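You operate a simulated robot arm through the tools that you are given. There is no shell and no other tool.

The job below is to be done with a simulated robot arm. You get a single attempt, and the scene is never put back.

## Task
Warm the yellow coil cassette for one run on the coolest orange seat.
Fine: rack on for the runs and off after; leave the cassette seated and touch no seat, they get hot. Set down upright: what you pick out.

It is judged by the outcome, as a careful person would: the job done as asked, and still so three seconds after it is handed in. It fails if anything else is knocked over, pushed out of place, dropped, spilled or broken.

## Robot
A 6-joint arm with a two-finger gripper, fixed in place. Base frame: the origin is on the floor under the middle of its stand, x ahead of it, y to its left, z up. Readings come in mm, degrees, newtons and seconds.
It reaches about 1572 mm from its shoulder. Its first joint turns from -166.0 to 166.0 degrees. Payload 2.45 kg.
The tool frame sits at the grasp point between the pads (the TCP): z along the fingers, y along the line on which they close. The tips reach 20 mm beyond it. The gripper opens to 140 mm; its body begins 168 mm behind the TCP.
Orientation is that of the tool frame in the base frame, as a unit quaternion [x, y, z, w]. With the fingers straight down and closing along the base's y, the tool's x points along the base's -x, its y along +y and its z along -z.

## Interface
- The arm moves only by the tool servo_tool. Its argument "series" is a list of rows, each an object of numbers (a shift or turn left out is 0, a gripper value left out holds the last): "dx", "dy", "dz": the shift along the base's x, y, z in mm; "ax", "ay", "az": the turn, a rotation vector about the base's x, y, z in degrees; "claw": the finger opening in mm, from 0 to 140. In form: [{"dx": .., "dy": .., "dz": .., "ax": .., "ay": .., "az": .., "claw": ..}, ...]. A call has 1 to 20 rows; each row is the pose to reach, as a shift and turn from the pose commanded when the call began. Each row takes 0.2 s and may step no farther than 50 mm and 8.6 degrees from the row before; otherwise, or with a gripper value out of range, the whole call is refused. A pose out of reach is approached as far as the arm can. The call stops where the force on the tool passes 40 N (or 10 N more than at its start, if that is more) or the arm is blocked; 0.2 s more then pass. Each finger travels about 45 mm/s and halts on what it meets, pressing with about 34 N; the grip force reading is that of the motor and also rises with nothing between the fingers. The clock runs only during rows and for 0.2 s after the last one: add rows that repeat a pose to give the fingers time. It gives the time, the measured TCP pose, the force on the tool (base axes), the opening and the grip force at its end, in the units of the frame above (readings bear some noise), with the torque about the TCP (base axes, N m) and any sound that the robot's microphone picked up, and new pictures: "show" is both (left out), scene, wrist or none.
- Cameras (640 x 400 px; columns grow to the right, rows downward): "scene" is fixed at [220.3, 650.7, 1609.3]; the picture's right is [-0.47, -0.88, 0.00], its down [-0.60, 0.32, -0.74] and it looks along [0.65, -0.35, -0.68] (base axes); focal length 333 px, centre (320, 200). "wrist" rides on the gripper at [78, 11, -209] in the tool frame; the picture's right is [-0.14, 0.99, 0.00], its down [-0.92, -0.13, -0.37] and it looks along [-0.36, -0.05, 0.93] (tool axes); focal length 280 px, centre (320, 200). There is no depth. A picture from a camera that has moved, and an enlarged one, comes with that camera's place and axes in the base frame and with its lens.
- enlarge(camera, box): a new picture of the part [left, top, right, bottom] of that camera's present view, enlarged. No time passes.
- close_job(): hands the job in; it is judged then, once.

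Places have to be worked out from the pictures, the camera data and where the tool is seen. Open the gripper and draw the arm clear of the work before you hand the job in, unless the task says otherwise.

The tools are called as a command line: name --argument value ..., lists and objects as JSON in quotes. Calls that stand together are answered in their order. servo_tool: Moves the arm, as the interface text tells. Its arguments: {"type":"object","properties":{"series":{"type":"array"},"show":{"type":"string","enum":["both","scene","wrist","none"]}},"required":["series"]} The other tools are called the same way: enlarge (camera, box) takes an enlarged picture of a part of a camera's view; close_job () hands the job in.

At the start:

```text
t: 0.0
tool_pos: [561.5, 360.6, 1256.4]
ee_rot: [-0.001, 1.0, 0.0, 0.0]
force: [0.2, 0.5, 1.0]
ft_torque: [0.0, 0.0, -0.01]
opening: 140.1
grasp_force: 0.1
```

scene: 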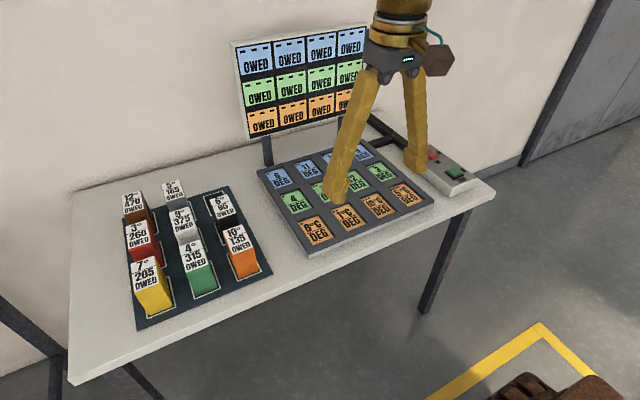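
wrist: 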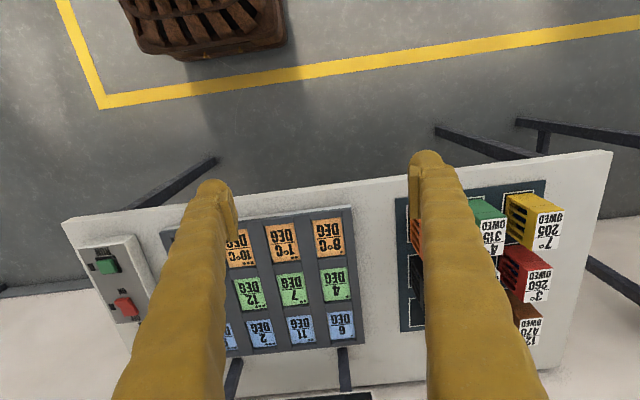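

I start by looking closely at the scene: the seats, the cassette tray, the board and the switch box.

enlarge --camera "scene" --box '[250, 130, 500, 270]'

enlarge --camera "scene" --box '[100, 170, 280, 330]'

enlarge --camera "scene" --box '[220, 20, 380, 150]'

enlarge --camera "wrist" --box '[60, 180, 380, 380]'

enlarge --camera "wrist" --box '[390, 140, 630, 380]'

```text
2.56 times, centred on (375, 200) of scene
camera zoom: at [220.3, 650.7, 1609.3], right [-0.47, -0.88, 0.0], down [-0.6, 0.32, -0.74], along [0.65, -0.35, -0.68], focal length 852 px, centre (179, 200)
```

zoom: 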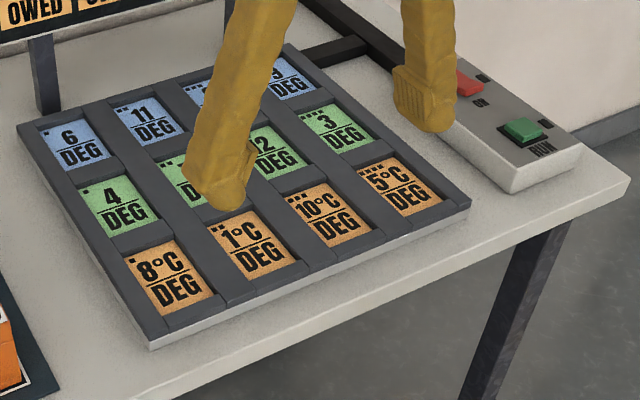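

```text
2.50 times, centred on (190, 250) of scene
camera zoom: at [220.3, 650.7, 1609.3], right [-0.47, -0.88, 0.0], down [-0.6, 0.32, -0.74], along [0.65, -0.35, -0.68], focal length 832 px, centre (645, 75)
```

zoom: 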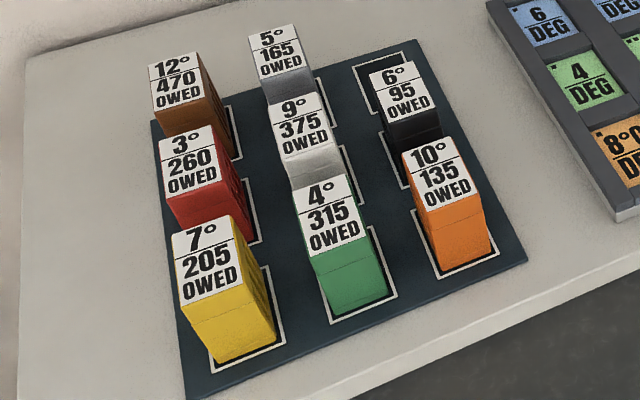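

```text
3.08 times, centred on (300, 85) of scene
camera zoom: at [220.3, 650.7, 1609.3], right [-0.47, -0.88, 0.0], down [-0.6, 0.32, -0.74], along [0.65, -0.35, -0.68], focal length 1024 px, centre (382, 554)
```

zoom: 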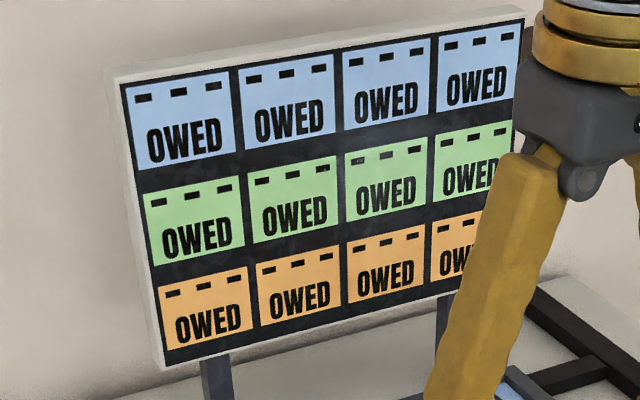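

```text
2.00 times, centred on (220, 280) of wrist
camera zoom: at [482.4, 371.5, 1464.7], right [0.14, 0.99, 0.0], down [0.92, -0.13, 0.37], along [0.36, -0.05, -0.93], focal length 561 px, centre (520, 40)
```

zoom: 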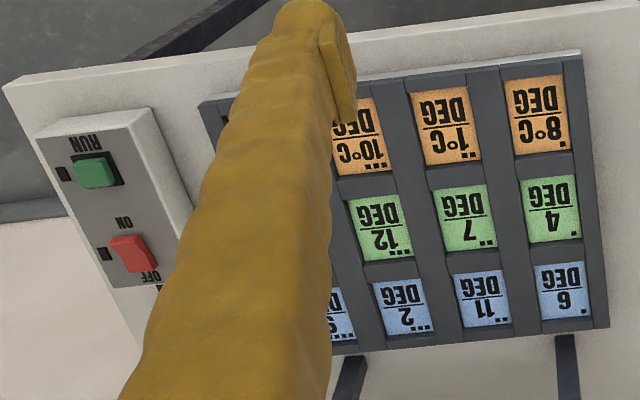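

```text
1.67 times, centred on (510, 260) of wrist
camera zoom: at [482.4, 371.5, 1464.7], right [0.14, 0.99, 0.0], down [0.92, -0.13, 0.37], along [0.36, -0.05, -0.93], focal length 467 px, centre (3, 100)
```

zoom: 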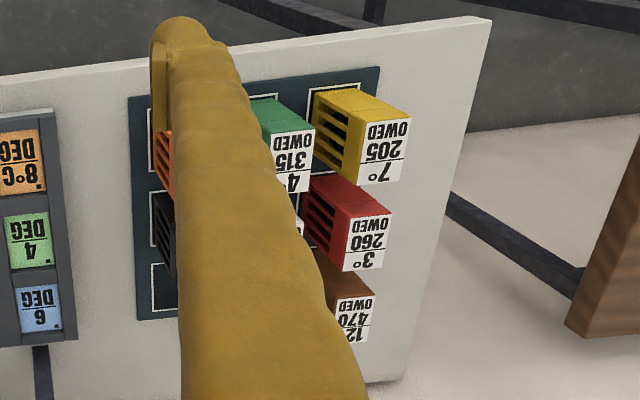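

The orange row reads 8, 1, 10 and 5 °C, so the seat marked 1°C (two dots) looks coolest; I place it near (850, 208). The switch box appears near y = -256. I move over the rack, staying high, to get a better view.

servo_tool --series '[{"dx": 15, "dy": -45}, {"dx": 30, "dy": -90}, {"dx": 45, "dy": -135}, {"dx": 60, "dy": -180}, {"dx": 75, "dy": -225}, {"dx": 90, "dy": -270}, {"dx": 105, "dy": -315}, {"dx": 120, "dy": -360}, {"dx": 120, "dy": -360}]'

```text
t: 2.0
tool_pos: [680.2, 1.7, 1256.2]
ee_rot: [-0.001, 1.0, -0.001, 0.001]
force: [-0.6, -0.3, -0.4]
ft_torque: [0.0, 0.01, -0.02]
opening: 139.8
grasp_force: 0.1
camera wrist: at [601.9, 11.2, 1464.2], right [0.14, 0.99, 0.0], down [0.92, -0.13, 0.37], along [0.36, -0.05, -0.93], focal length 280 px, centre (320, 200)
```

scene: 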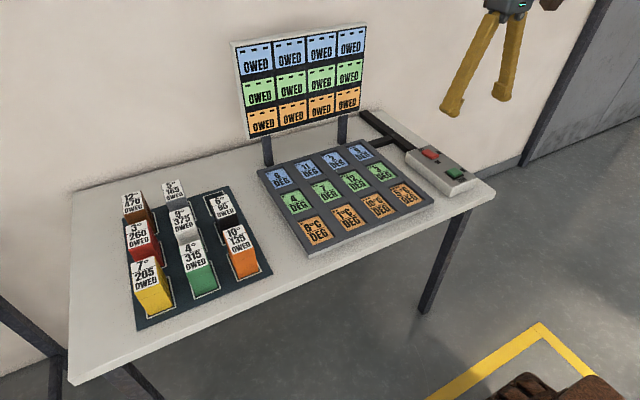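
wrist: 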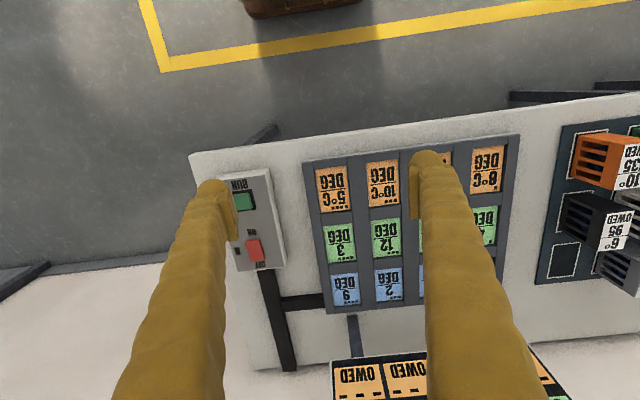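

The rack and box are now unobstructed in the scene view. I zoom in on the details.

enlarge --camera "scene" --box '[250, 130, 430, 260]'

enlarge --camera "scene" --box '[350, 100, 500, 210]'

enlarge --camera "scene" --box '[225, 20, 375, 140]'

enlarge --camera "wrist" --box '[180, 150, 340, 290]'

enlarge --camera "wrist" --box '[300, 130, 520, 320]'

```text
3.08 times, centred on (340, 195) of scene
camera zoom: at [220.3, 650.7, 1609.3], right [-0.47, -0.88, 0.0], down [-0.6, 0.32, -0.74], along [0.65, -0.35, -0.68], focal length 1024 px, centre (258, 215)
```

zoom: 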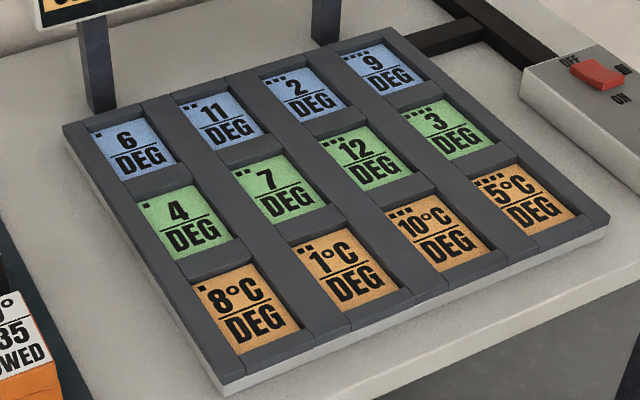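

```text
3.64 times, centred on (425, 155) of scene
camera zoom: at [220.3, 650.7, 1609.3], right [-0.47, -0.88, 0.0], down [-0.6, 0.32, -0.74], along [0.65, -0.35, -0.68], focal length 1210 px, centre (-62, 364)
```

zoom: 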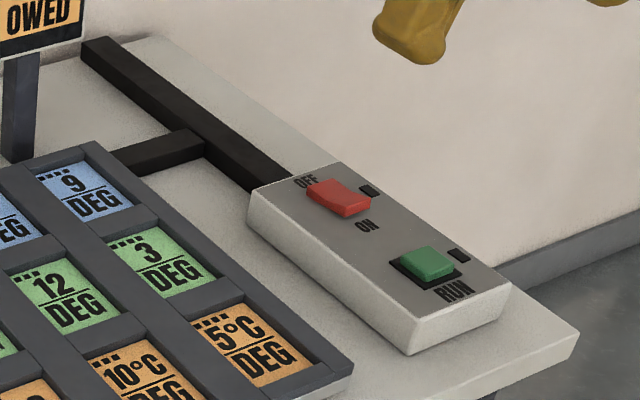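

```text
3.33 times, centred on (300, 80) of scene
camera zoom: at [220.3, 650.7, 1609.3], right [-0.47, -0.88, 0.0], down [-0.6, 0.32, -0.74], along [0.65, -0.35, -0.68], focal length 1110 px, centre (387, 600)
```

zoom: 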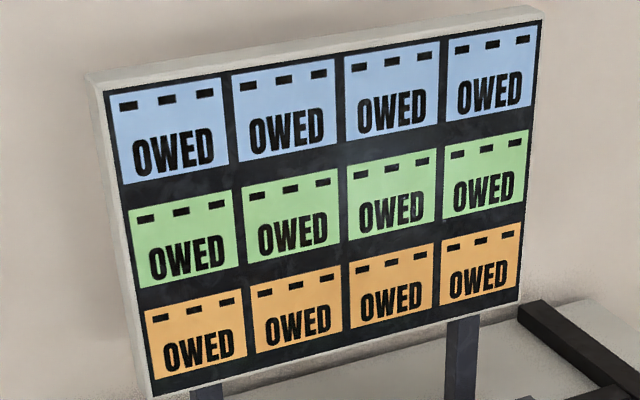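

```text
2.86 times, centred on (260, 220) of wrist
camera zoom: at [601.9, 11.2, 1464.2], right [0.14, 0.99, 0.0], down [0.92, -0.13, 0.37], along [0.36, -0.05, -0.93], focal length 801 px, centre (491, 143)
```

zoom: 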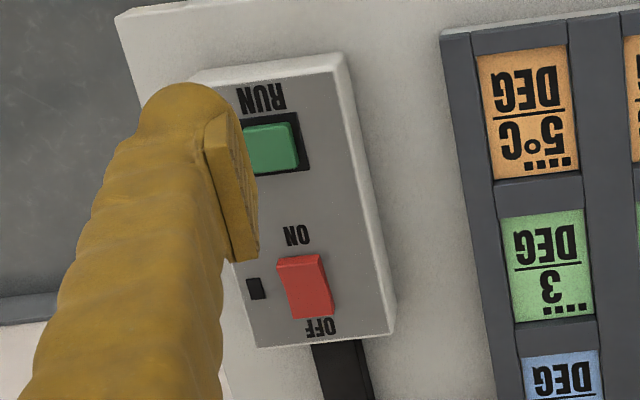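

```text
2.11 times, centred on (410, 225) of wrist
camera zoom: at [601.9, 11.2, 1464.2], right [0.14, 0.99, 0.0], down [0.92, -0.13, 0.37], along [0.36, -0.05, -0.93], focal length 590 px, centre (130, 147)
```

zoom: 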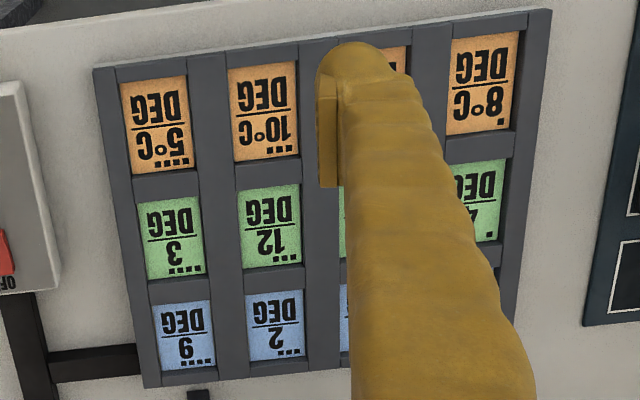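

I get the seat tops at about z = 873, the 1°C seat at about (812, 236), the rocker at (923, -186, 903) and the RUN button at (798, -181, 905). The yellow cassette's top is near (810, 796, 954), so I move above the tray for a better look.

servo_tool --series '[{"dy": 48}, {"dy": 96}, {"dy": 144}, {"dy": 192}, {"dy": 240}, {"dy": 288}, {"dy": 336}, {"dy": 384}, {"dy": 432}, {"dy": 480}, {"dy": 528}, {"dy": 576}, {"dy": 624}, {"dy": 672}, {"dy": 720}, {"dy": 760}, {"dy": 760}]'

```text
t: 5.6
tool_pos: [681.1, 762.0, 1256.2]
ee_rot: [-0.002, 1.0, 0.0, 0.0]
force: [-1.0, -0.2, 0.4]
ft_torque: [-0.01, -0.02, -0.02]
opening: 139.9
grasp_force: 0.2
camera wrist: at [602.1, 773.0, 1464.6], right [0.14, 0.99, 0.0], down [0.92, -0.13, 0.37], along [0.36, -0.05, -0.93], focal length 280 px, centre (320, 200)
```

scene: 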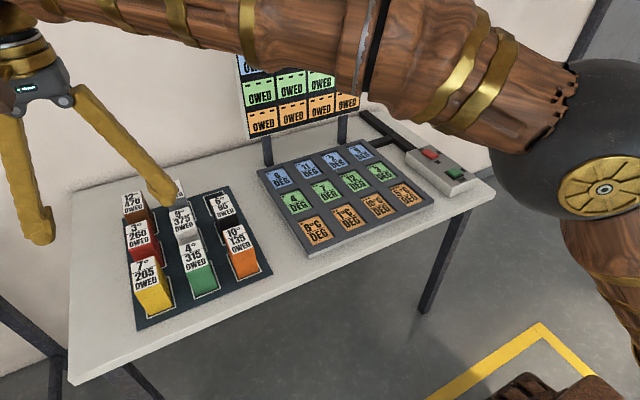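
wrist: 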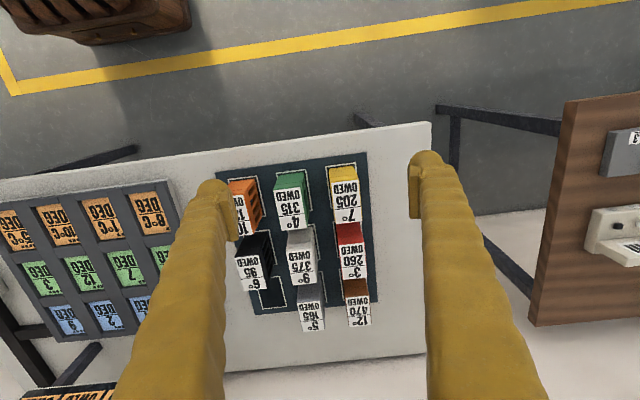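

The tray is centered between the fingers, and there's a brown board with something on it at the far +y side. I zoom in on both.

enlarge --camera "wrist" --box '[210, 140, 410, 340]'

enlarge --camera "wrist" --box '[500, 80, 640, 340]'

enlarge --camera "scene" --box '[100, 240, 220, 330]'

```text
2.00 times, centred on (310, 240) of wrist
camera zoom: at [602.1, 773.0, 1464.6], right [0.14, 0.99, 0.0], down [0.92, -0.13, 0.37], along [0.36, -0.05, -0.93], focal length 561 px, centre (340, 120)
```

zoom: 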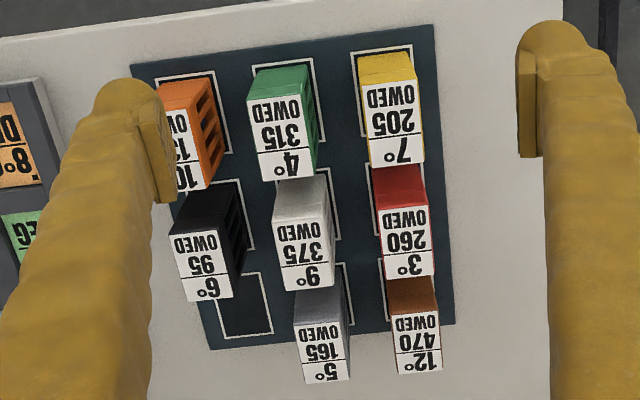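

```text
1.54 times, centred on (570, 210) of wrist
camera zoom: at [602.1, 773.0, 1464.6], right [0.14, 0.99, 0.0], down [0.92, -0.13, 0.37], along [0.36, -0.05, -0.93], focal length 431 px, centre (-65, 185)
```

zoom: 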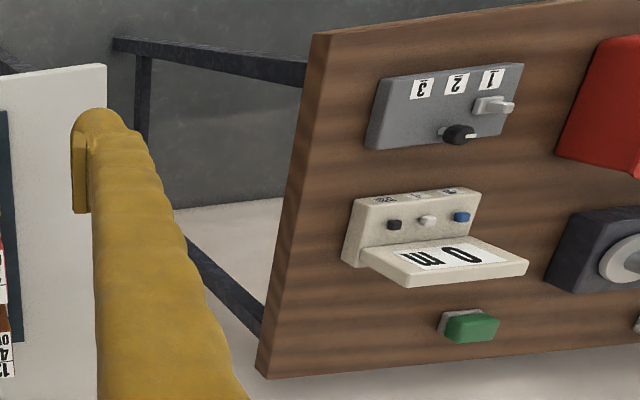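

```text
4.44 times, centred on (160, 285) of scene
camera zoom: at [220.3, 650.7, 1609.3], right [-0.47, -0.88, 0.0], down [-0.6, 0.32, -0.74], along [0.65, -0.35, -0.68], focal length 1480 px, centre (1031, -178)
```

zoom: 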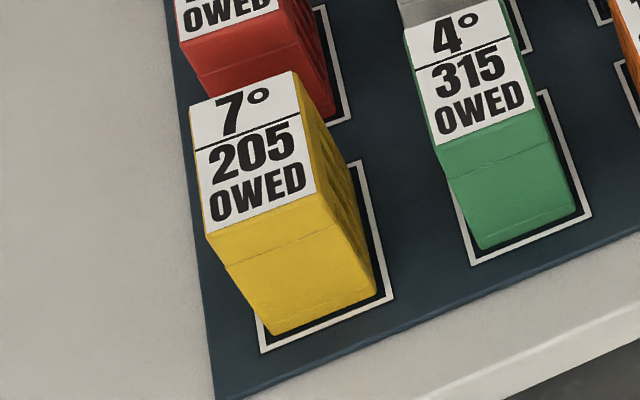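

The yellow cassette measures about x 770–856, y 773–824, z 857–955 (51 mm wide along y), with a gap of about 59 mm to the green one. I set the claw to 76 and move above it to check alignment and finger thickness.

servo_tool --series '[{"dx": 40, "dy": 12, "claw": 76}, {"dx": 80, "dy": 24, "dz": -10}, {"dx": 110, "dy": 32, "dz": -40}, {"dx": 132, "dy": 36.5, "dz": -80}, {"dx": 132, "dy": 36.5, "dz": -120}, {"dx": 132, "dy": 36.5, "dz": -160}, {"dx": 132, "dy": 36.5, "dz": -190}, {"dx": 132, "dy": 36.5, "dz": -190}, {"dx": 132, "dy": 36.5, "dz": -190}]'

```text
t: 7.6
tool_pos: [814.1, 798.3, 1066.6]
ee_rot: [-0.001, 1.0, 0.0, 0.0]
force: [-0.2, -0.7, 0.0]
ft_torque: [0.01, 0.0, 0.0]
opening: 75.7
grasp_force: 0.0
out of reach, approached as far as the arm can: row 3, 4
camera wrist: at [735.4, 808.1, 1274.8], right [0.14, 0.99, 0.0], down [0.92, -0.13, 0.37], along [0.36, -0.05, -0.93], focal length 280 px, centre (320, 200)
```

scene: 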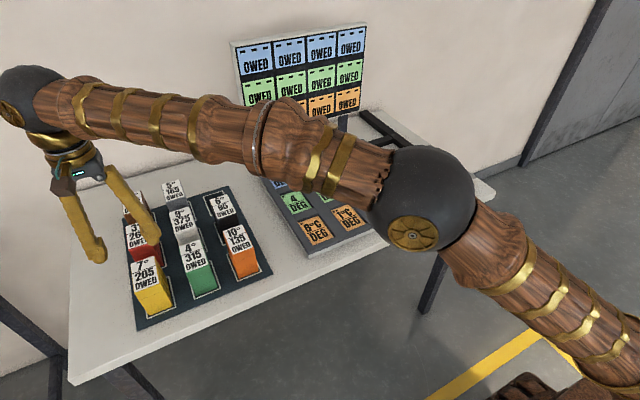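
wrist: 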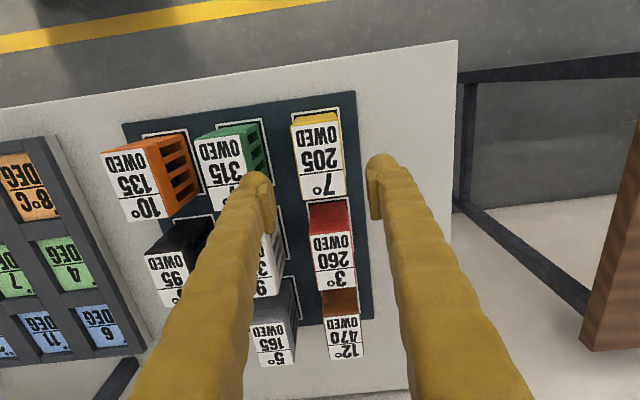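

I'm above the yellow cassette. I enlarge to check its alignment against the fingers.

enlarge --camera "wrist" --box '[220, 90, 420, 230]'

enlarge --camera "scene" --box '[50, 140, 220, 330]'

```text
2.86 times, centred on (320, 160) of wrist
camera zoom: at [735.4, 808.1, 1274.8], right [0.14, 0.99, 0.0], down [0.92, -0.13, 0.37], along [0.36, -0.05, -0.93], focal length 801 px, centre (320, 314)
```

zoom: 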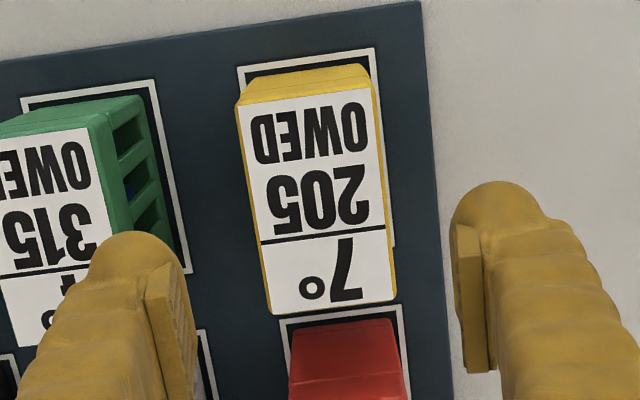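

```text
2.11 times, centred on (135, 235) of scene
camera zoom: at [220.3, 650.7, 1609.3], right [-0.47, -0.88, 0.0], down [-0.6, 0.32, -0.74], along [0.65, -0.35, -0.68], focal length 701 px, centre (710, 126)
```

zoom: 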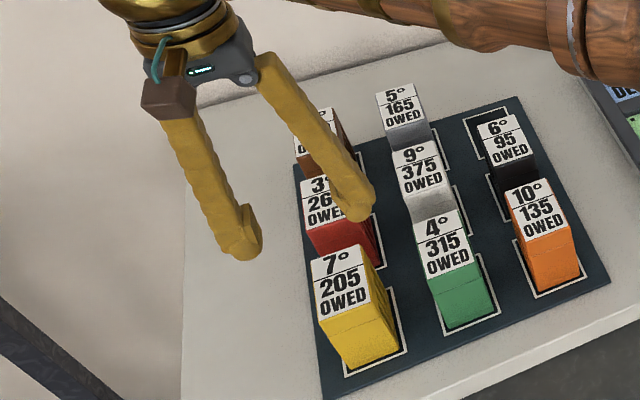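

The alignment is good: cassette center is about (812, 797), the fingers are about 28 mm thick, and there is roughly 18 mm clearance to the green cassette. I descend to grasp height, about 37 mm below the top.

servo_tool --series '[{"dx": -1.5, "dy": -0.8, "dz": -30}, {"dx": -1.5, "dy": -0.8, "dz": -60}, {"dx": -1.5, "dy": -0.8, "dz": -85}, {"dx": -1.5, "dy": -0.8, "dz": -105}, {"dx": -1.5, "dy": -0.8, "dz": -120}, {"dx": -1.5, "dy": -0.8, "dz": -135}, {"dx": -1.5, "dy": -0.8, "dz": -148}, {"dx": -1.5, "dy": -0.8, "dz": -148}]'

```text
t: 9.4
tool_pos: [812.0, 797.1, 919.4]
ee_rot: [0.0, 1.0, 0.001, 0.0]
force: [-0.4, -0.1, 0.3]
ft_torque: [-0.04, -0.04, -0.02]
opening: 75.8
grasp_force: 0.0
camera wrist: at [732.7, 808.3, 1126.7], right [0.14, 0.99, 0.0], down [0.92, -0.13, 0.37], along [0.36, -0.05, -0.93], focal length 280 px, centre (320, 200)
```

scene: 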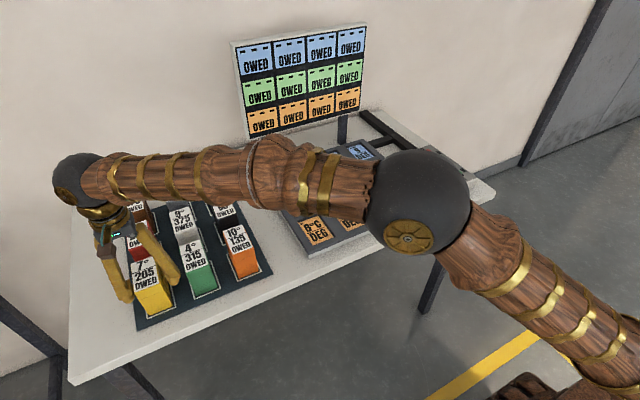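
wrist: 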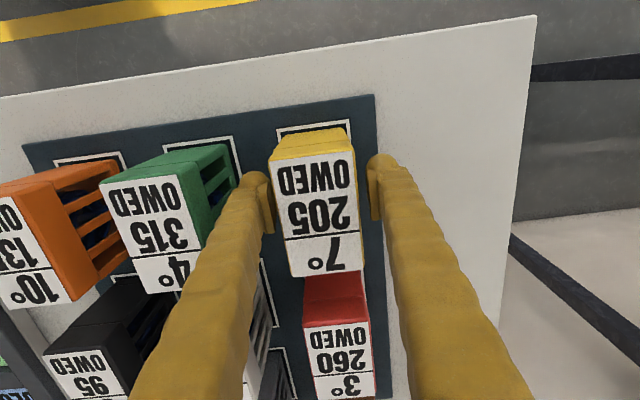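

The fingers straddle the yellow cassette with no contact forces. I close on it now.

servo_tool --series '[{"claw": 60}, {"claw": 52}, {"claw": 46}, {"claw": 44}, {"claw": 44}]'

```text
t: 10.6
tool_pos: [812.3, 796.8, 918.5]
ee_rot: [-0.001, 1.0, 0.0, 0.001]
force: [-0.4, -1.6, -0.2]
ft_torque: [0.05, 0.03, 0.01]
opening: 57.6
grasp_force: 34.3
camera wrist: at [732.8, 808.3, 1126.9], right [0.14, 0.99, 0.0], down [0.92, -0.13, 0.37], along [0.36, -0.05, -0.93], focal length 280 px, centre (320, 200)
```

scene: 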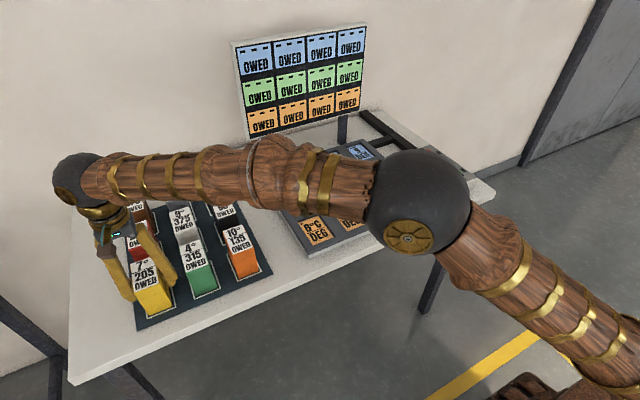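
wrist: 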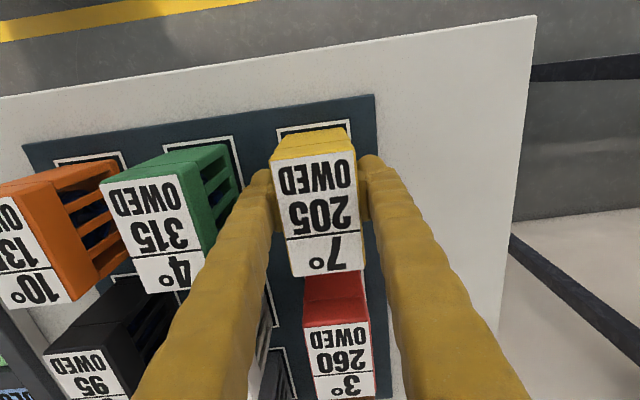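

The grip is firm at 57.6 mm and 34 N. I lift slowly, then raise to clear the neighbours.

servo_tool --series '[{"dz": 5}, {"dz": 12}, {"dz": 25}, {"dz": 45}, {"dz": 75}, {"dz": 110}, {"dz": 150}, {"dz": 150}]'

```text
t: 12.4
tool_pos: [812.2, 795.3, 1068.3]
ee_rot: [0.0, 1.0, 0.0, 0.001]
force: [0.0, 0.4, -6.5]
ft_torque: [0.04, -0.01, 0.01]
opening: 58.1
grasp_force: 34.1
camera wrist: at [733.4, 806.6, 1277.3], right [0.14, 0.99, 0.0], down [0.92, -0.13, 0.37], along [0.36, -0.05, -0.93], focal length 280 px, centre (320, 200)
```

scene: 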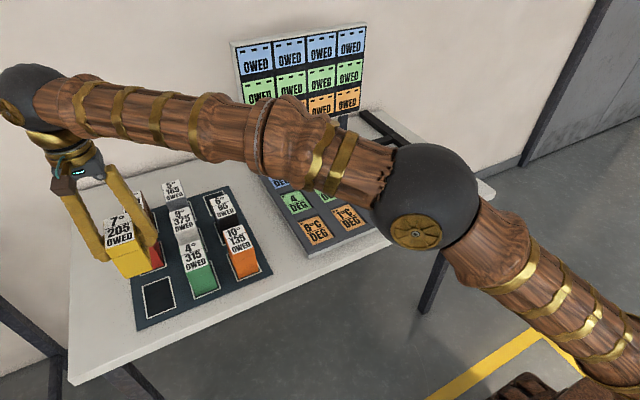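
wrist: 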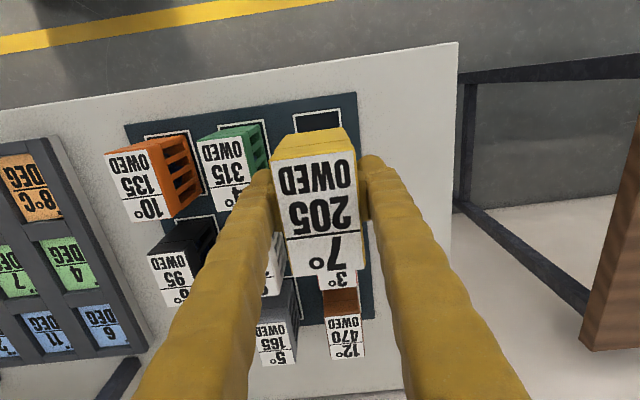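

It's held securely (about 6.5 N) and lifted clear. I carry it over toward the 1°C seat at y ≈ 236, staying high.

servo_tool --series '[{"dy": -20}, {"dy": -60}, {"dy": -100}, {"dy": -140}, {"dy": -180}, {"dy": -220}, {"dy": -260}, {"dy": -300}, {"dy": -340}, {"dy": -380}, {"dy": -420}, {"dy": -460}, {"dy": -500}, {"dy": -535}, {"dy": -555}, {"dy": -560}, {"dy": -560}, {"dy": -560}]'

```text
t: 16.2
tool_pos: [811.4, 236.9, 1067.0]
ee_rot: [0.0, 1.0, 0.0, 0.0]
force: [-0.1, -0.1, -6.8]
ft_torque: [0.01, 0.02, -0.02]
opening: 57.6
grasp_force: 33.8
camera wrist: at [732.8, 247.6, 1276.4], right [0.14, 0.99, 0.0], down [0.92, -0.13, 0.37], along [0.36, -0.05, -0.93], focal length 280 px, centre (320, 200)
```

scene: 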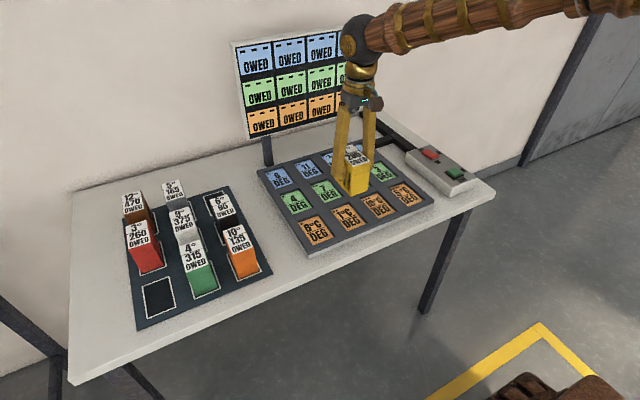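
wrist: 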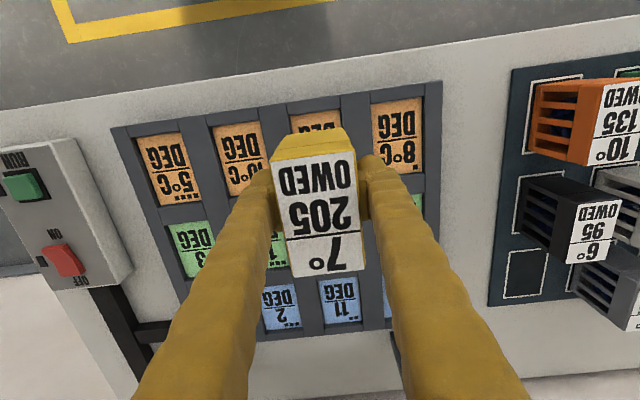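

enlarge --camera "wrist" --box '[110, 80, 450, 260]'

enlarge --camera "scene" --box '[250, 120, 450, 260]'

```text
1.88 times, centred on (280, 170) of wrist
camera zoom: at [732.8, 247.6, 1276.4], right [0.14, 0.99, 0.0], down [0.92, -0.13, 0.37], along [0.36, -0.05, -0.93], focal length 528 px, centre (395, 256)
```

zoom: 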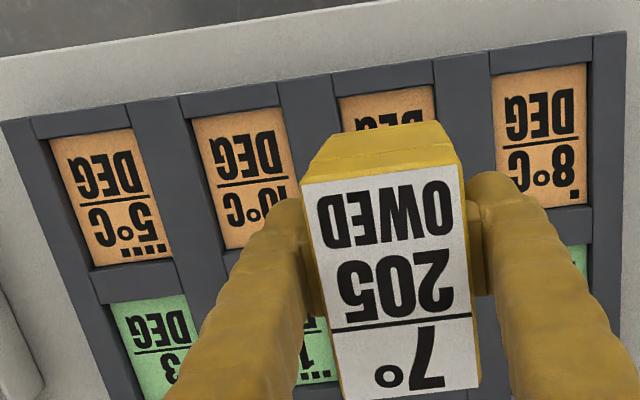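

```text
2.86 times, centred on (350, 190) of scene
camera zoom: at [220.3, 650.7, 1609.3], right [-0.47, -0.88, 0.0], down [-0.6, 0.32, -0.74], along [0.65, -0.35, -0.68], focal length 951 px, centre (234, 229)
```

zoom: 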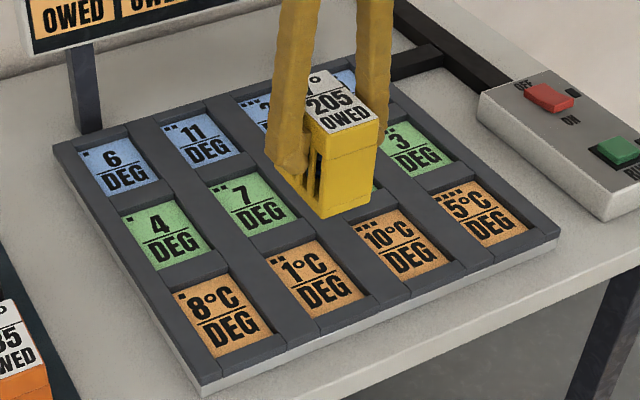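

The held cassette spans y 212–264 and x 770–857, centered on the 1°C well (y 202–272, x 760–865). I lower to just above the seat and check.

servo_tool --series '[{"dy": -0.5, "dz": -30}, {"dy": -0.5, "dz": -60}, {"dy": -0.5, "dz": -85}, {"dy": -0.5, "dz": -100}, {"dy": -0.5, "dz": -112}, {"dy": -0.5, "dz": -118}, {"dy": -0.5, "dz": -118}]'

```text
t: 17.8
tool_pos: [811.5, 236.2, 949.8]
ee_rot: [-0.001, 1.0, 0.001, 0.001]
force: [-0.9, -0.2, -5.7]
ft_torque: [-0.01, 0.0, 0.0]
opening: 57.5
grasp_force: 34.2
camera wrist: at [732.5, 246.9, 1158.7], right [0.14, 0.99, 0.0], down [0.92, -0.13, 0.37], along [0.36, -0.05, -0.93], focal length 280 px, centre (320, 200)
```

scene: 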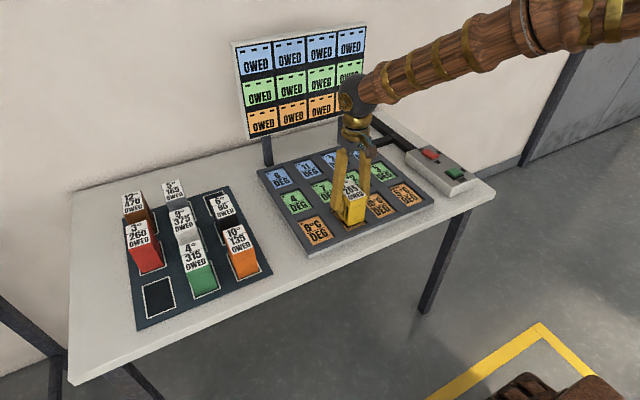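
wrist: 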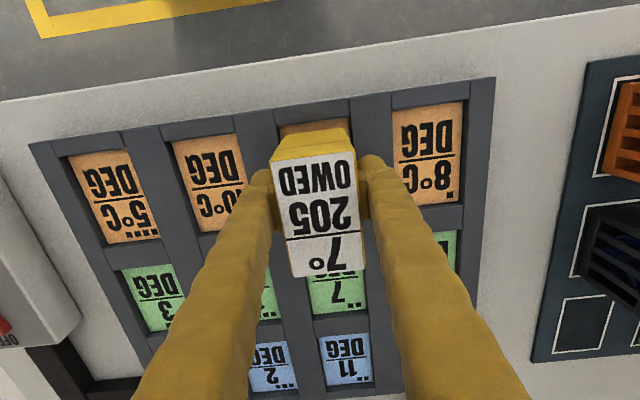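

enlarge --camera "scene" --box '[300, 150, 410, 250]'

enlarge --camera "wrist" --box '[240, 80, 400, 180]'

```text
4.00 times, centred on (355, 200) of scene
camera zoom: at [220.3, 650.7, 1609.3], right [-0.47, -0.88, 0.0], down [-0.6, 0.32, -0.74], along [0.65, -0.35, -0.68], focal length 1332 px, centre (180, 200)
```

zoom: 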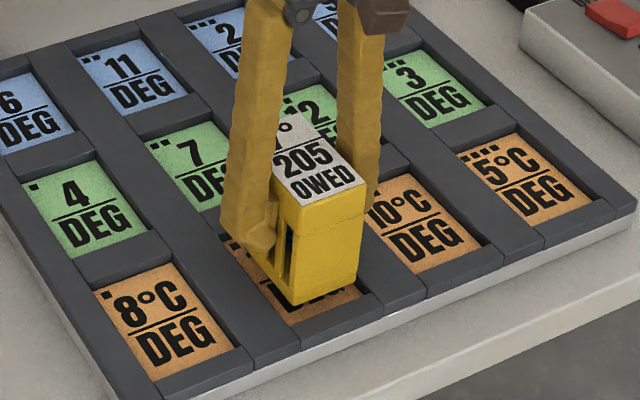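

```text
4.00 times, centred on (320, 130) of wrist
camera zoom: at [732.5, 246.9, 1158.7], right [0.14, 0.99, 0.0], down [0.92, -0.13, 0.37], along [0.36, -0.05, -0.93], focal length 1122 px, centre (320, 480)
```

zoom: 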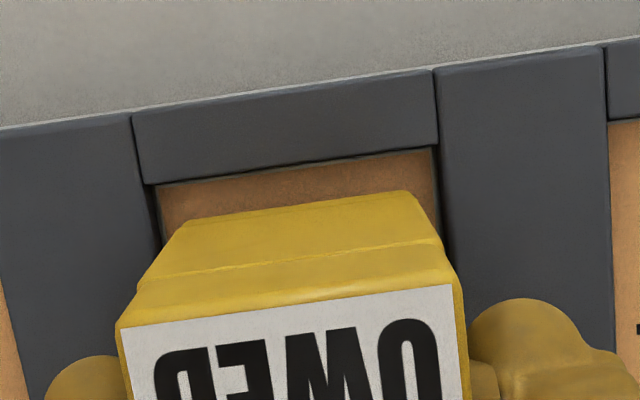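

The cassette is centered in the 1°C well, about 7–9 mm clear on all sides, with its bottom about 15–18 mm above the seat. I lower in small steps.

servo_tool --series '[{"dz": -4}, {"dz": -8}, {"dz": -10}, {"dz": -12}, {"dz": -12}]' --show "none"

```text
t: 19.0
tool_pos: [811.8, 236.2, 938.1]
ee_rot: [-0.001, 1.0, -0.001, 0.0]
force: [-1.0, 0.6, -6.5]
ft_torque: [-0.02, -0.01, -0.02]
opening: 57.7
grasp_force: 33.8
```

No contact at z = 938, and the load is still 6.5 N. I continue down in 1 mm steps.

servo_tool --series '[{"dz": -1}, {"dz": -2}, {"dz": -3}, {"dz": -3}]' --show "none"

```text
t: 20.0
tool_pos: [810.7, 235.3, 936.9]
ee_rot: [0.0, 1.0, 0.0, 0.0]
force: [0.1, 0.4, -5.5]
ft_torque: [0.01, 0.01, 0.01]
opening: 57.8
grasp_force: 34.1
```

Still carrying the weight, so I continue down gently.

servo_tool --series '[{"dz": -1}, {"dz": -2}, {"dz": -2}]' --show "none"

servo_tool --series '[{"dz": -1}, {"dz": -1}]' --show "scene"

```text
t: 20.8
tool_pos: [812.5, 234.9, 934.9]
ee_rot: [-0.001, 1.0, 0.0, 0.001]
force: [-10.7, -3.2, 30.5]
ft_torque: [0.02, 0.02, -0.03]
opening: 57.8
grasp_force: 34.0
```

```text
t: 21.4
tool_pos: [811.5, 235.8, 933.6]
ee_rot: [-0.001, 1.0, 0.0, 0.001]
force: [-3.8, -2.1, 37.1]
ft_torque: [0.01, -0.09, -0.02]
opening: 57.7
grasp_force: 33.8
```

scene: 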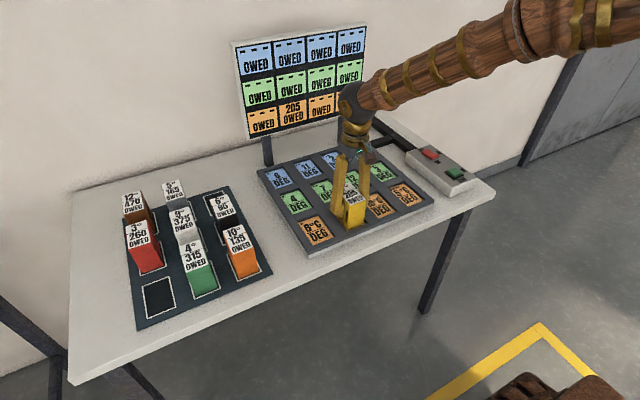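

It has made contact, and the board now shows "205 OWED" in the orange second cell, so it's seated. I ease off the load slightly, then open the fingers (to 84, well clear of the neighbours).

servo_tool --series '[{"dz": 1.2}, {"dz": 1.2}]' --show "none"

```text
t: 22.0
tool_pos: [812.2, 235.6, 933.8]
ee_rot: [-0.001, 1.0, 0.0, 0.001]
force: [9.8, 0.8, 19.5]
ft_torque: [0.06, -0.55, 0.0]
opening: 57.6
grasp_force: 33.4
```

servo_tool --series '[{"claw": 62}, {"claw": 70}, {"claw": 80}, {"claw": 84}, {"claw": 84}]'

```text
t: 23.2
tool_pos: [811.1, 235.5, 933.4]
ee_rot: [-0.001, 1.0, 0.0, 0.0]
force: [1.0, -0.8, 0.5]
ft_torque: [0.01, 0.0, -0.01]
opening: 84.2
grasp_force: 0.0
camera wrist: at [732.7, 246.5, 1141.5], right [0.14, 0.99, 0.0], down [0.92, -0.13, 0.37], along [0.36, -0.05, -0.93], focal length 280 px, centre (320, 200)
```

scene: 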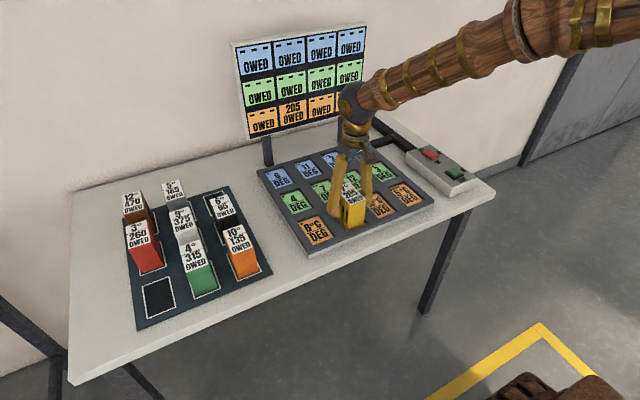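
wrist: 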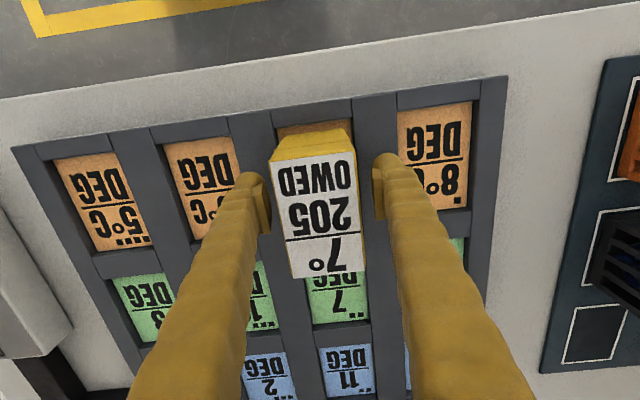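

It's released cleanly and the cassette stands in the seat. I rise straight up, move toward the switch box, and close the fingers on the way.

servo_tool --series '[{"dz": 20}, {"dz": 50}, {"dz": 90}, {"dz": 135}, {"dz": 150, "dy": -30}, {"dz": 150, "dy": -75, "dx": 10}, {"dz": 150, "dy": -120, "dx": 20, "claw": 20}, {"dz": 150, "dy": -165, "dx": 30, "claw": 0}, {"dz": 150, "dy": -210, "dx": 40}, {"dz": 150, "dy": -255, "dx": 50}, {"dz": 150, "dy": -300, "dx": 55}, {"dz": 150, "dy": -345, "dx": 60}, {"dz": 150, "dy": -390, "dx": 65}, {"dz": 150, "dy": -420, "dx": 70}, {"dz": 150, "dy": -420, "dx": 70}, {"dz": 150, "dy": -420, "dx": 70}]'

```text
t: 26.6
tool_pos: [882.2, -183.7, 1083.5]
ee_rot: [-0.001, 1.0, 0.0, 0.0]
force: [0.2, 0.1, -0.8]
ft_torque: [0.02, 0.03, -0.01]
opening: 0.2
grasp_force: 29.6
camera wrist: at [803.6, -172.6, 1291.7], right [0.14, 0.99, 0.0], down [0.92, -0.13, 0.37], along [0.36, -0.05, -0.93], focal length 280 px, centre (320, 200)
```

scene: 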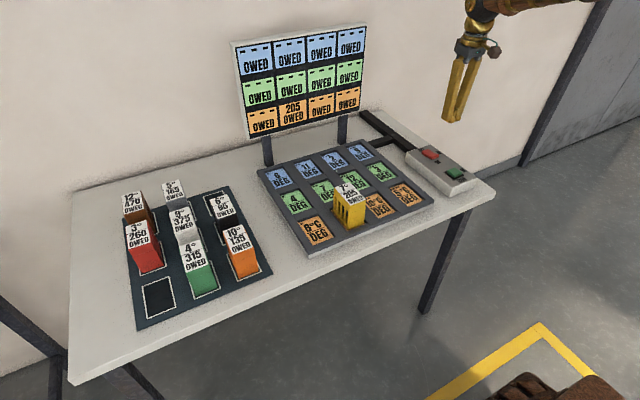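
wrist: 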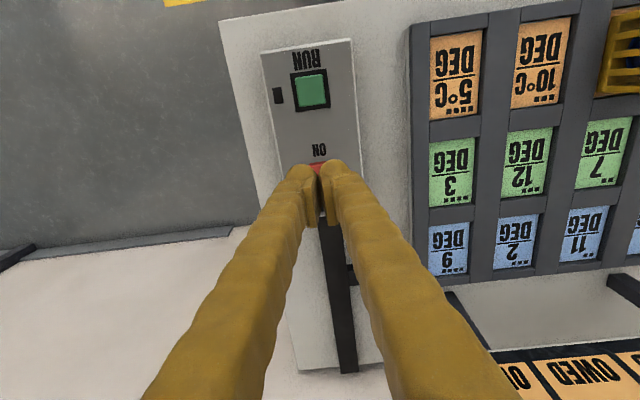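

enlarge --camera "wrist" --box '[240, 30, 400, 230]'

enlarge --camera "scene" --box '[390, 90, 500, 200]'

enlarge --camera "scene" --box '[300, 150, 410, 250]'

enlarge --camera "scene" --box '[230, 30, 370, 140]'

```text
2.00 times, centred on (320, 130) of wrist
camera zoom: at [803.6, -172.6, 1291.7], right [0.14, 0.99, 0.0], down [0.92, -0.13, 0.37], along [0.36, -0.05, -0.93], focal length 561 px, centre (320, 340)
```

zoom: 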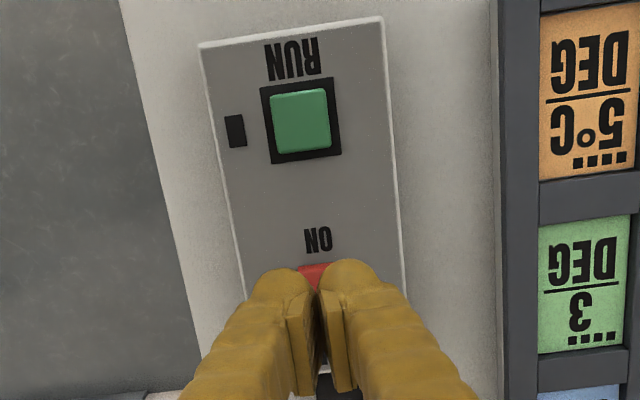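

```text
3.64 times, centred on (445, 145) of scene
camera zoom: at [220.3, 650.7, 1609.3], right [-0.47, -0.88, 0.0], down [-0.6, 0.32, -0.74], along [0.65, -0.35, -0.68], focal length 1210 px, centre (-134, 400)
```

zoom: 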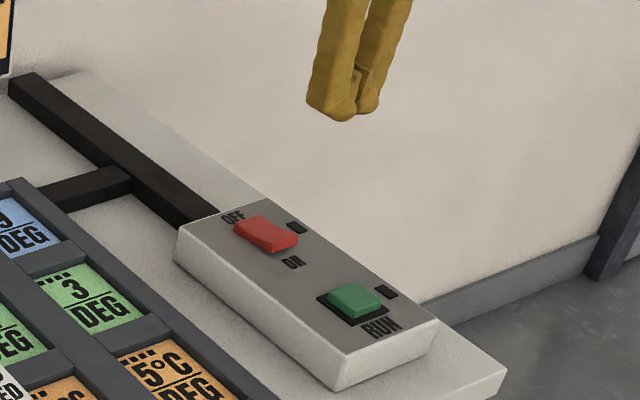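

```text
4.00 times, centred on (355, 200) of scene
camera zoom: at [220.3, 650.7, 1609.3], right [-0.47, -0.88, 0.0], down [-0.6, 0.32, -0.74], along [0.65, -0.35, -0.68], focal length 1332 px, centre (180, 200)
```

zoom: 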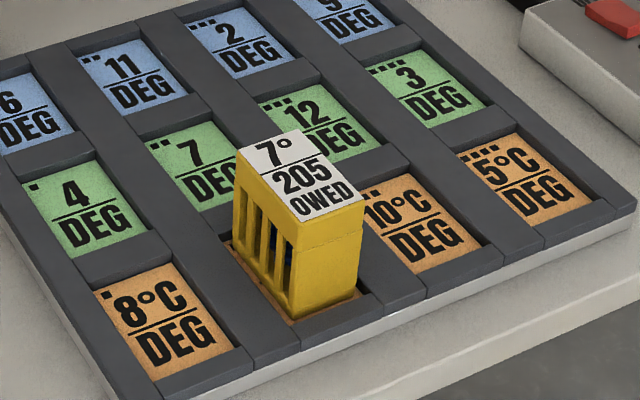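

```text
3.64 times, centred on (300, 85) of scene
camera zoom: at [220.3, 650.7, 1609.3], right [-0.47, -0.88, 0.0], down [-0.6, 0.32, -0.74], along [0.65, -0.35, -0.68], focal length 1210 px, centre (393, 618)
```

zoom: 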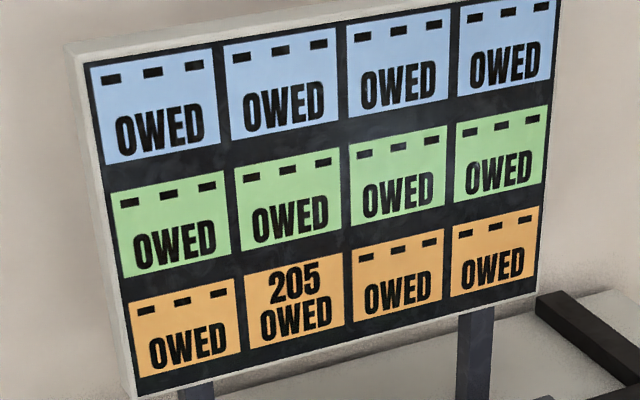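

The cassette is seated nicely. The rocker's ON end (raised now, so the rack is off) is at about x 896, y -185; I lower the closed fingers over that end to just above it and check.

servo_tool --series '[{"dx": 6, "dy": -1.5, "dz": -40}, {"dx": 6, "dy": -1.5, "dz": -80}, {"dx": 6, "dy": -1.5, "dz": -110}, {"dx": 6, "dy": -1.5, "dz": -130}, {"dx": 6, "dy": -1.5, "dz": -138}, {"dx": 6, "dy": -1.5, "dz": -138}]'

```text
t: 28.0
tool_pos: [887.2, -185.3, 946.3]
ee_rot: [-0.001, 1.0, -0.001, 0.0]
force: [1.1, 0.4, -0.3]
ft_torque: [0.0, -0.03, 0.02]
opening: 0.0
grasp_force: 30.1
camera wrist: at [808.8, -174.3, 1153.7], right [0.14, 0.99, 0.0], down [0.92, -0.13, 0.37], along [0.36, -0.05, -0.93], focal length 280 px, centre (320, 200)
```

scene: 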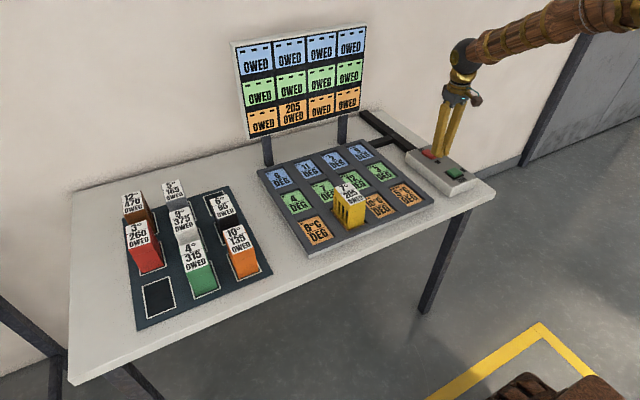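
wrist: 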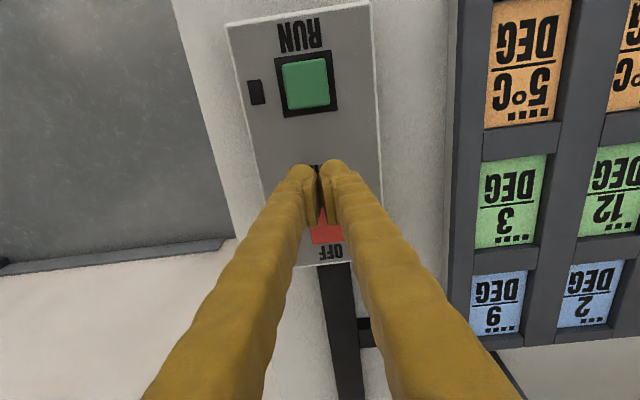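

enlarge --camera "scene" --box '[400, 110, 490, 190]'

enlarge --camera "wrist" --box '[260, 140, 380, 270]'

```text
5.00 times, centred on (445, 150) of scene
camera zoom: at [220.3, 650.7, 1609.3], right [-0.47, -0.88, 0.0], down [-0.6, 0.32, -0.74], along [0.65, -0.35, -0.68], focal length 1664 px, centre (-305, 450)
```

zoom: 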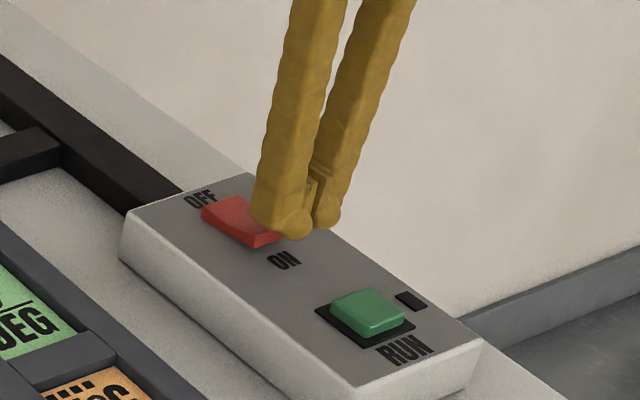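

```text
3.08 times, centred on (320, 205) of wrist
camera zoom: at [808.8, -174.3, 1153.7], right [0.14, 0.99, 0.0], down [0.92, -0.13, 0.37], along [0.36, -0.05, -0.93], focal length 863 px, centre (320, 185)
```

zoom: 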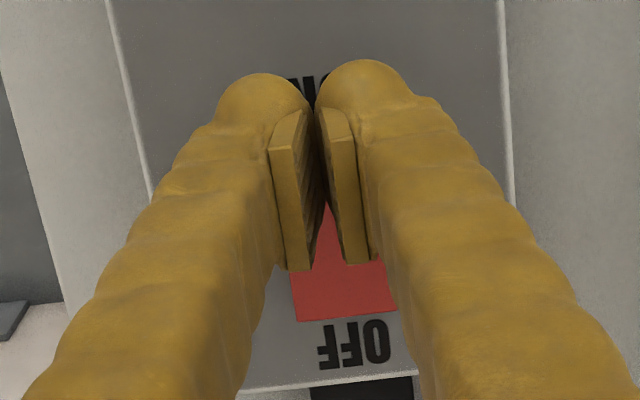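

The rounded fingertips are right above the ON end of the rocker. I press down in small steps, watching force and sound.

servo_tool --series '[{"dz": -4}, {"dz": -8}, {"dz": -11}, {"dz": -14}, {"dz": -16}, {"dz": -18}, {"dz": -18}]'

```text
t: 29.6
tool_pos: [887.0, -184.9, 927.1]
ee_rot: [-0.001, 1.0, 0.0, -0.001]
force: [-0.1, 0.7, 0.1]
ft_torque: [-0.03, 0.02, 0.02]
opening: 0.0
grasp_force: 29.0
camera wrist: at [808.8, -174.9, 1135.8], right [0.14, 0.99, 0.0], down [0.92, -0.13, 0.37], along [0.36, -0.05, -0.93], focal length 280 px, centre (320, 200)
```

scene: 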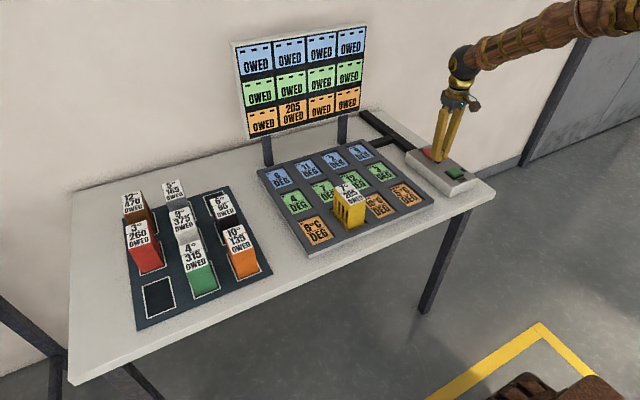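
wrist: 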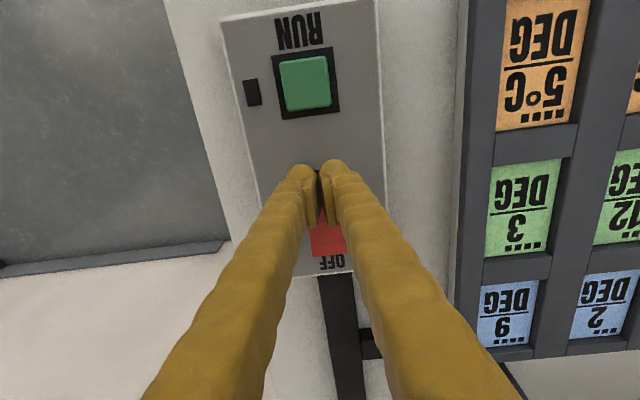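

enlarge --camera "scene" --box '[410, 120, 480, 185]'

```text
6.15 times, centred on (445, 152) of scene
camera zoom: at [220.3, 650.7, 1609.3], right [-0.47, -0.88, 0.0], down [-0.6, 0.32, -0.74], along [0.65, -0.35, -0.68], focal length 2049 px, centre (-449, 492)
```

zoom: 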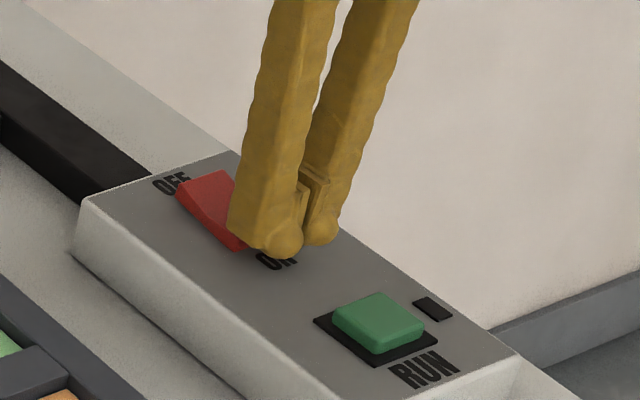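

No contact yet at tip height of about 907. I rise a little, shift 6 mm further over the rocker's ON end, and press down again.

servo_tool --series '[{"dz": 10}, {"dz": 10, "dx": 6}, {"dz": 4, "dx": 6}, {"dz": 0, "dx": 6}, {"dz": -2, "dx": 6}, {"dz": -4, "dx": 6}, {"dz": -4, "dx": 6}]' --show "none"

```text
t: 31.2
tool_pos: [894.2, -185.1, 924.8]
ee_rot: [-0.001, 1.0, 0.001, 0.0]
force: [-10.3, 2.1, 24.6]
ft_torque: [0.06, -0.11, 0.04]
opening: 5.9
grasp_force: 30.1
```

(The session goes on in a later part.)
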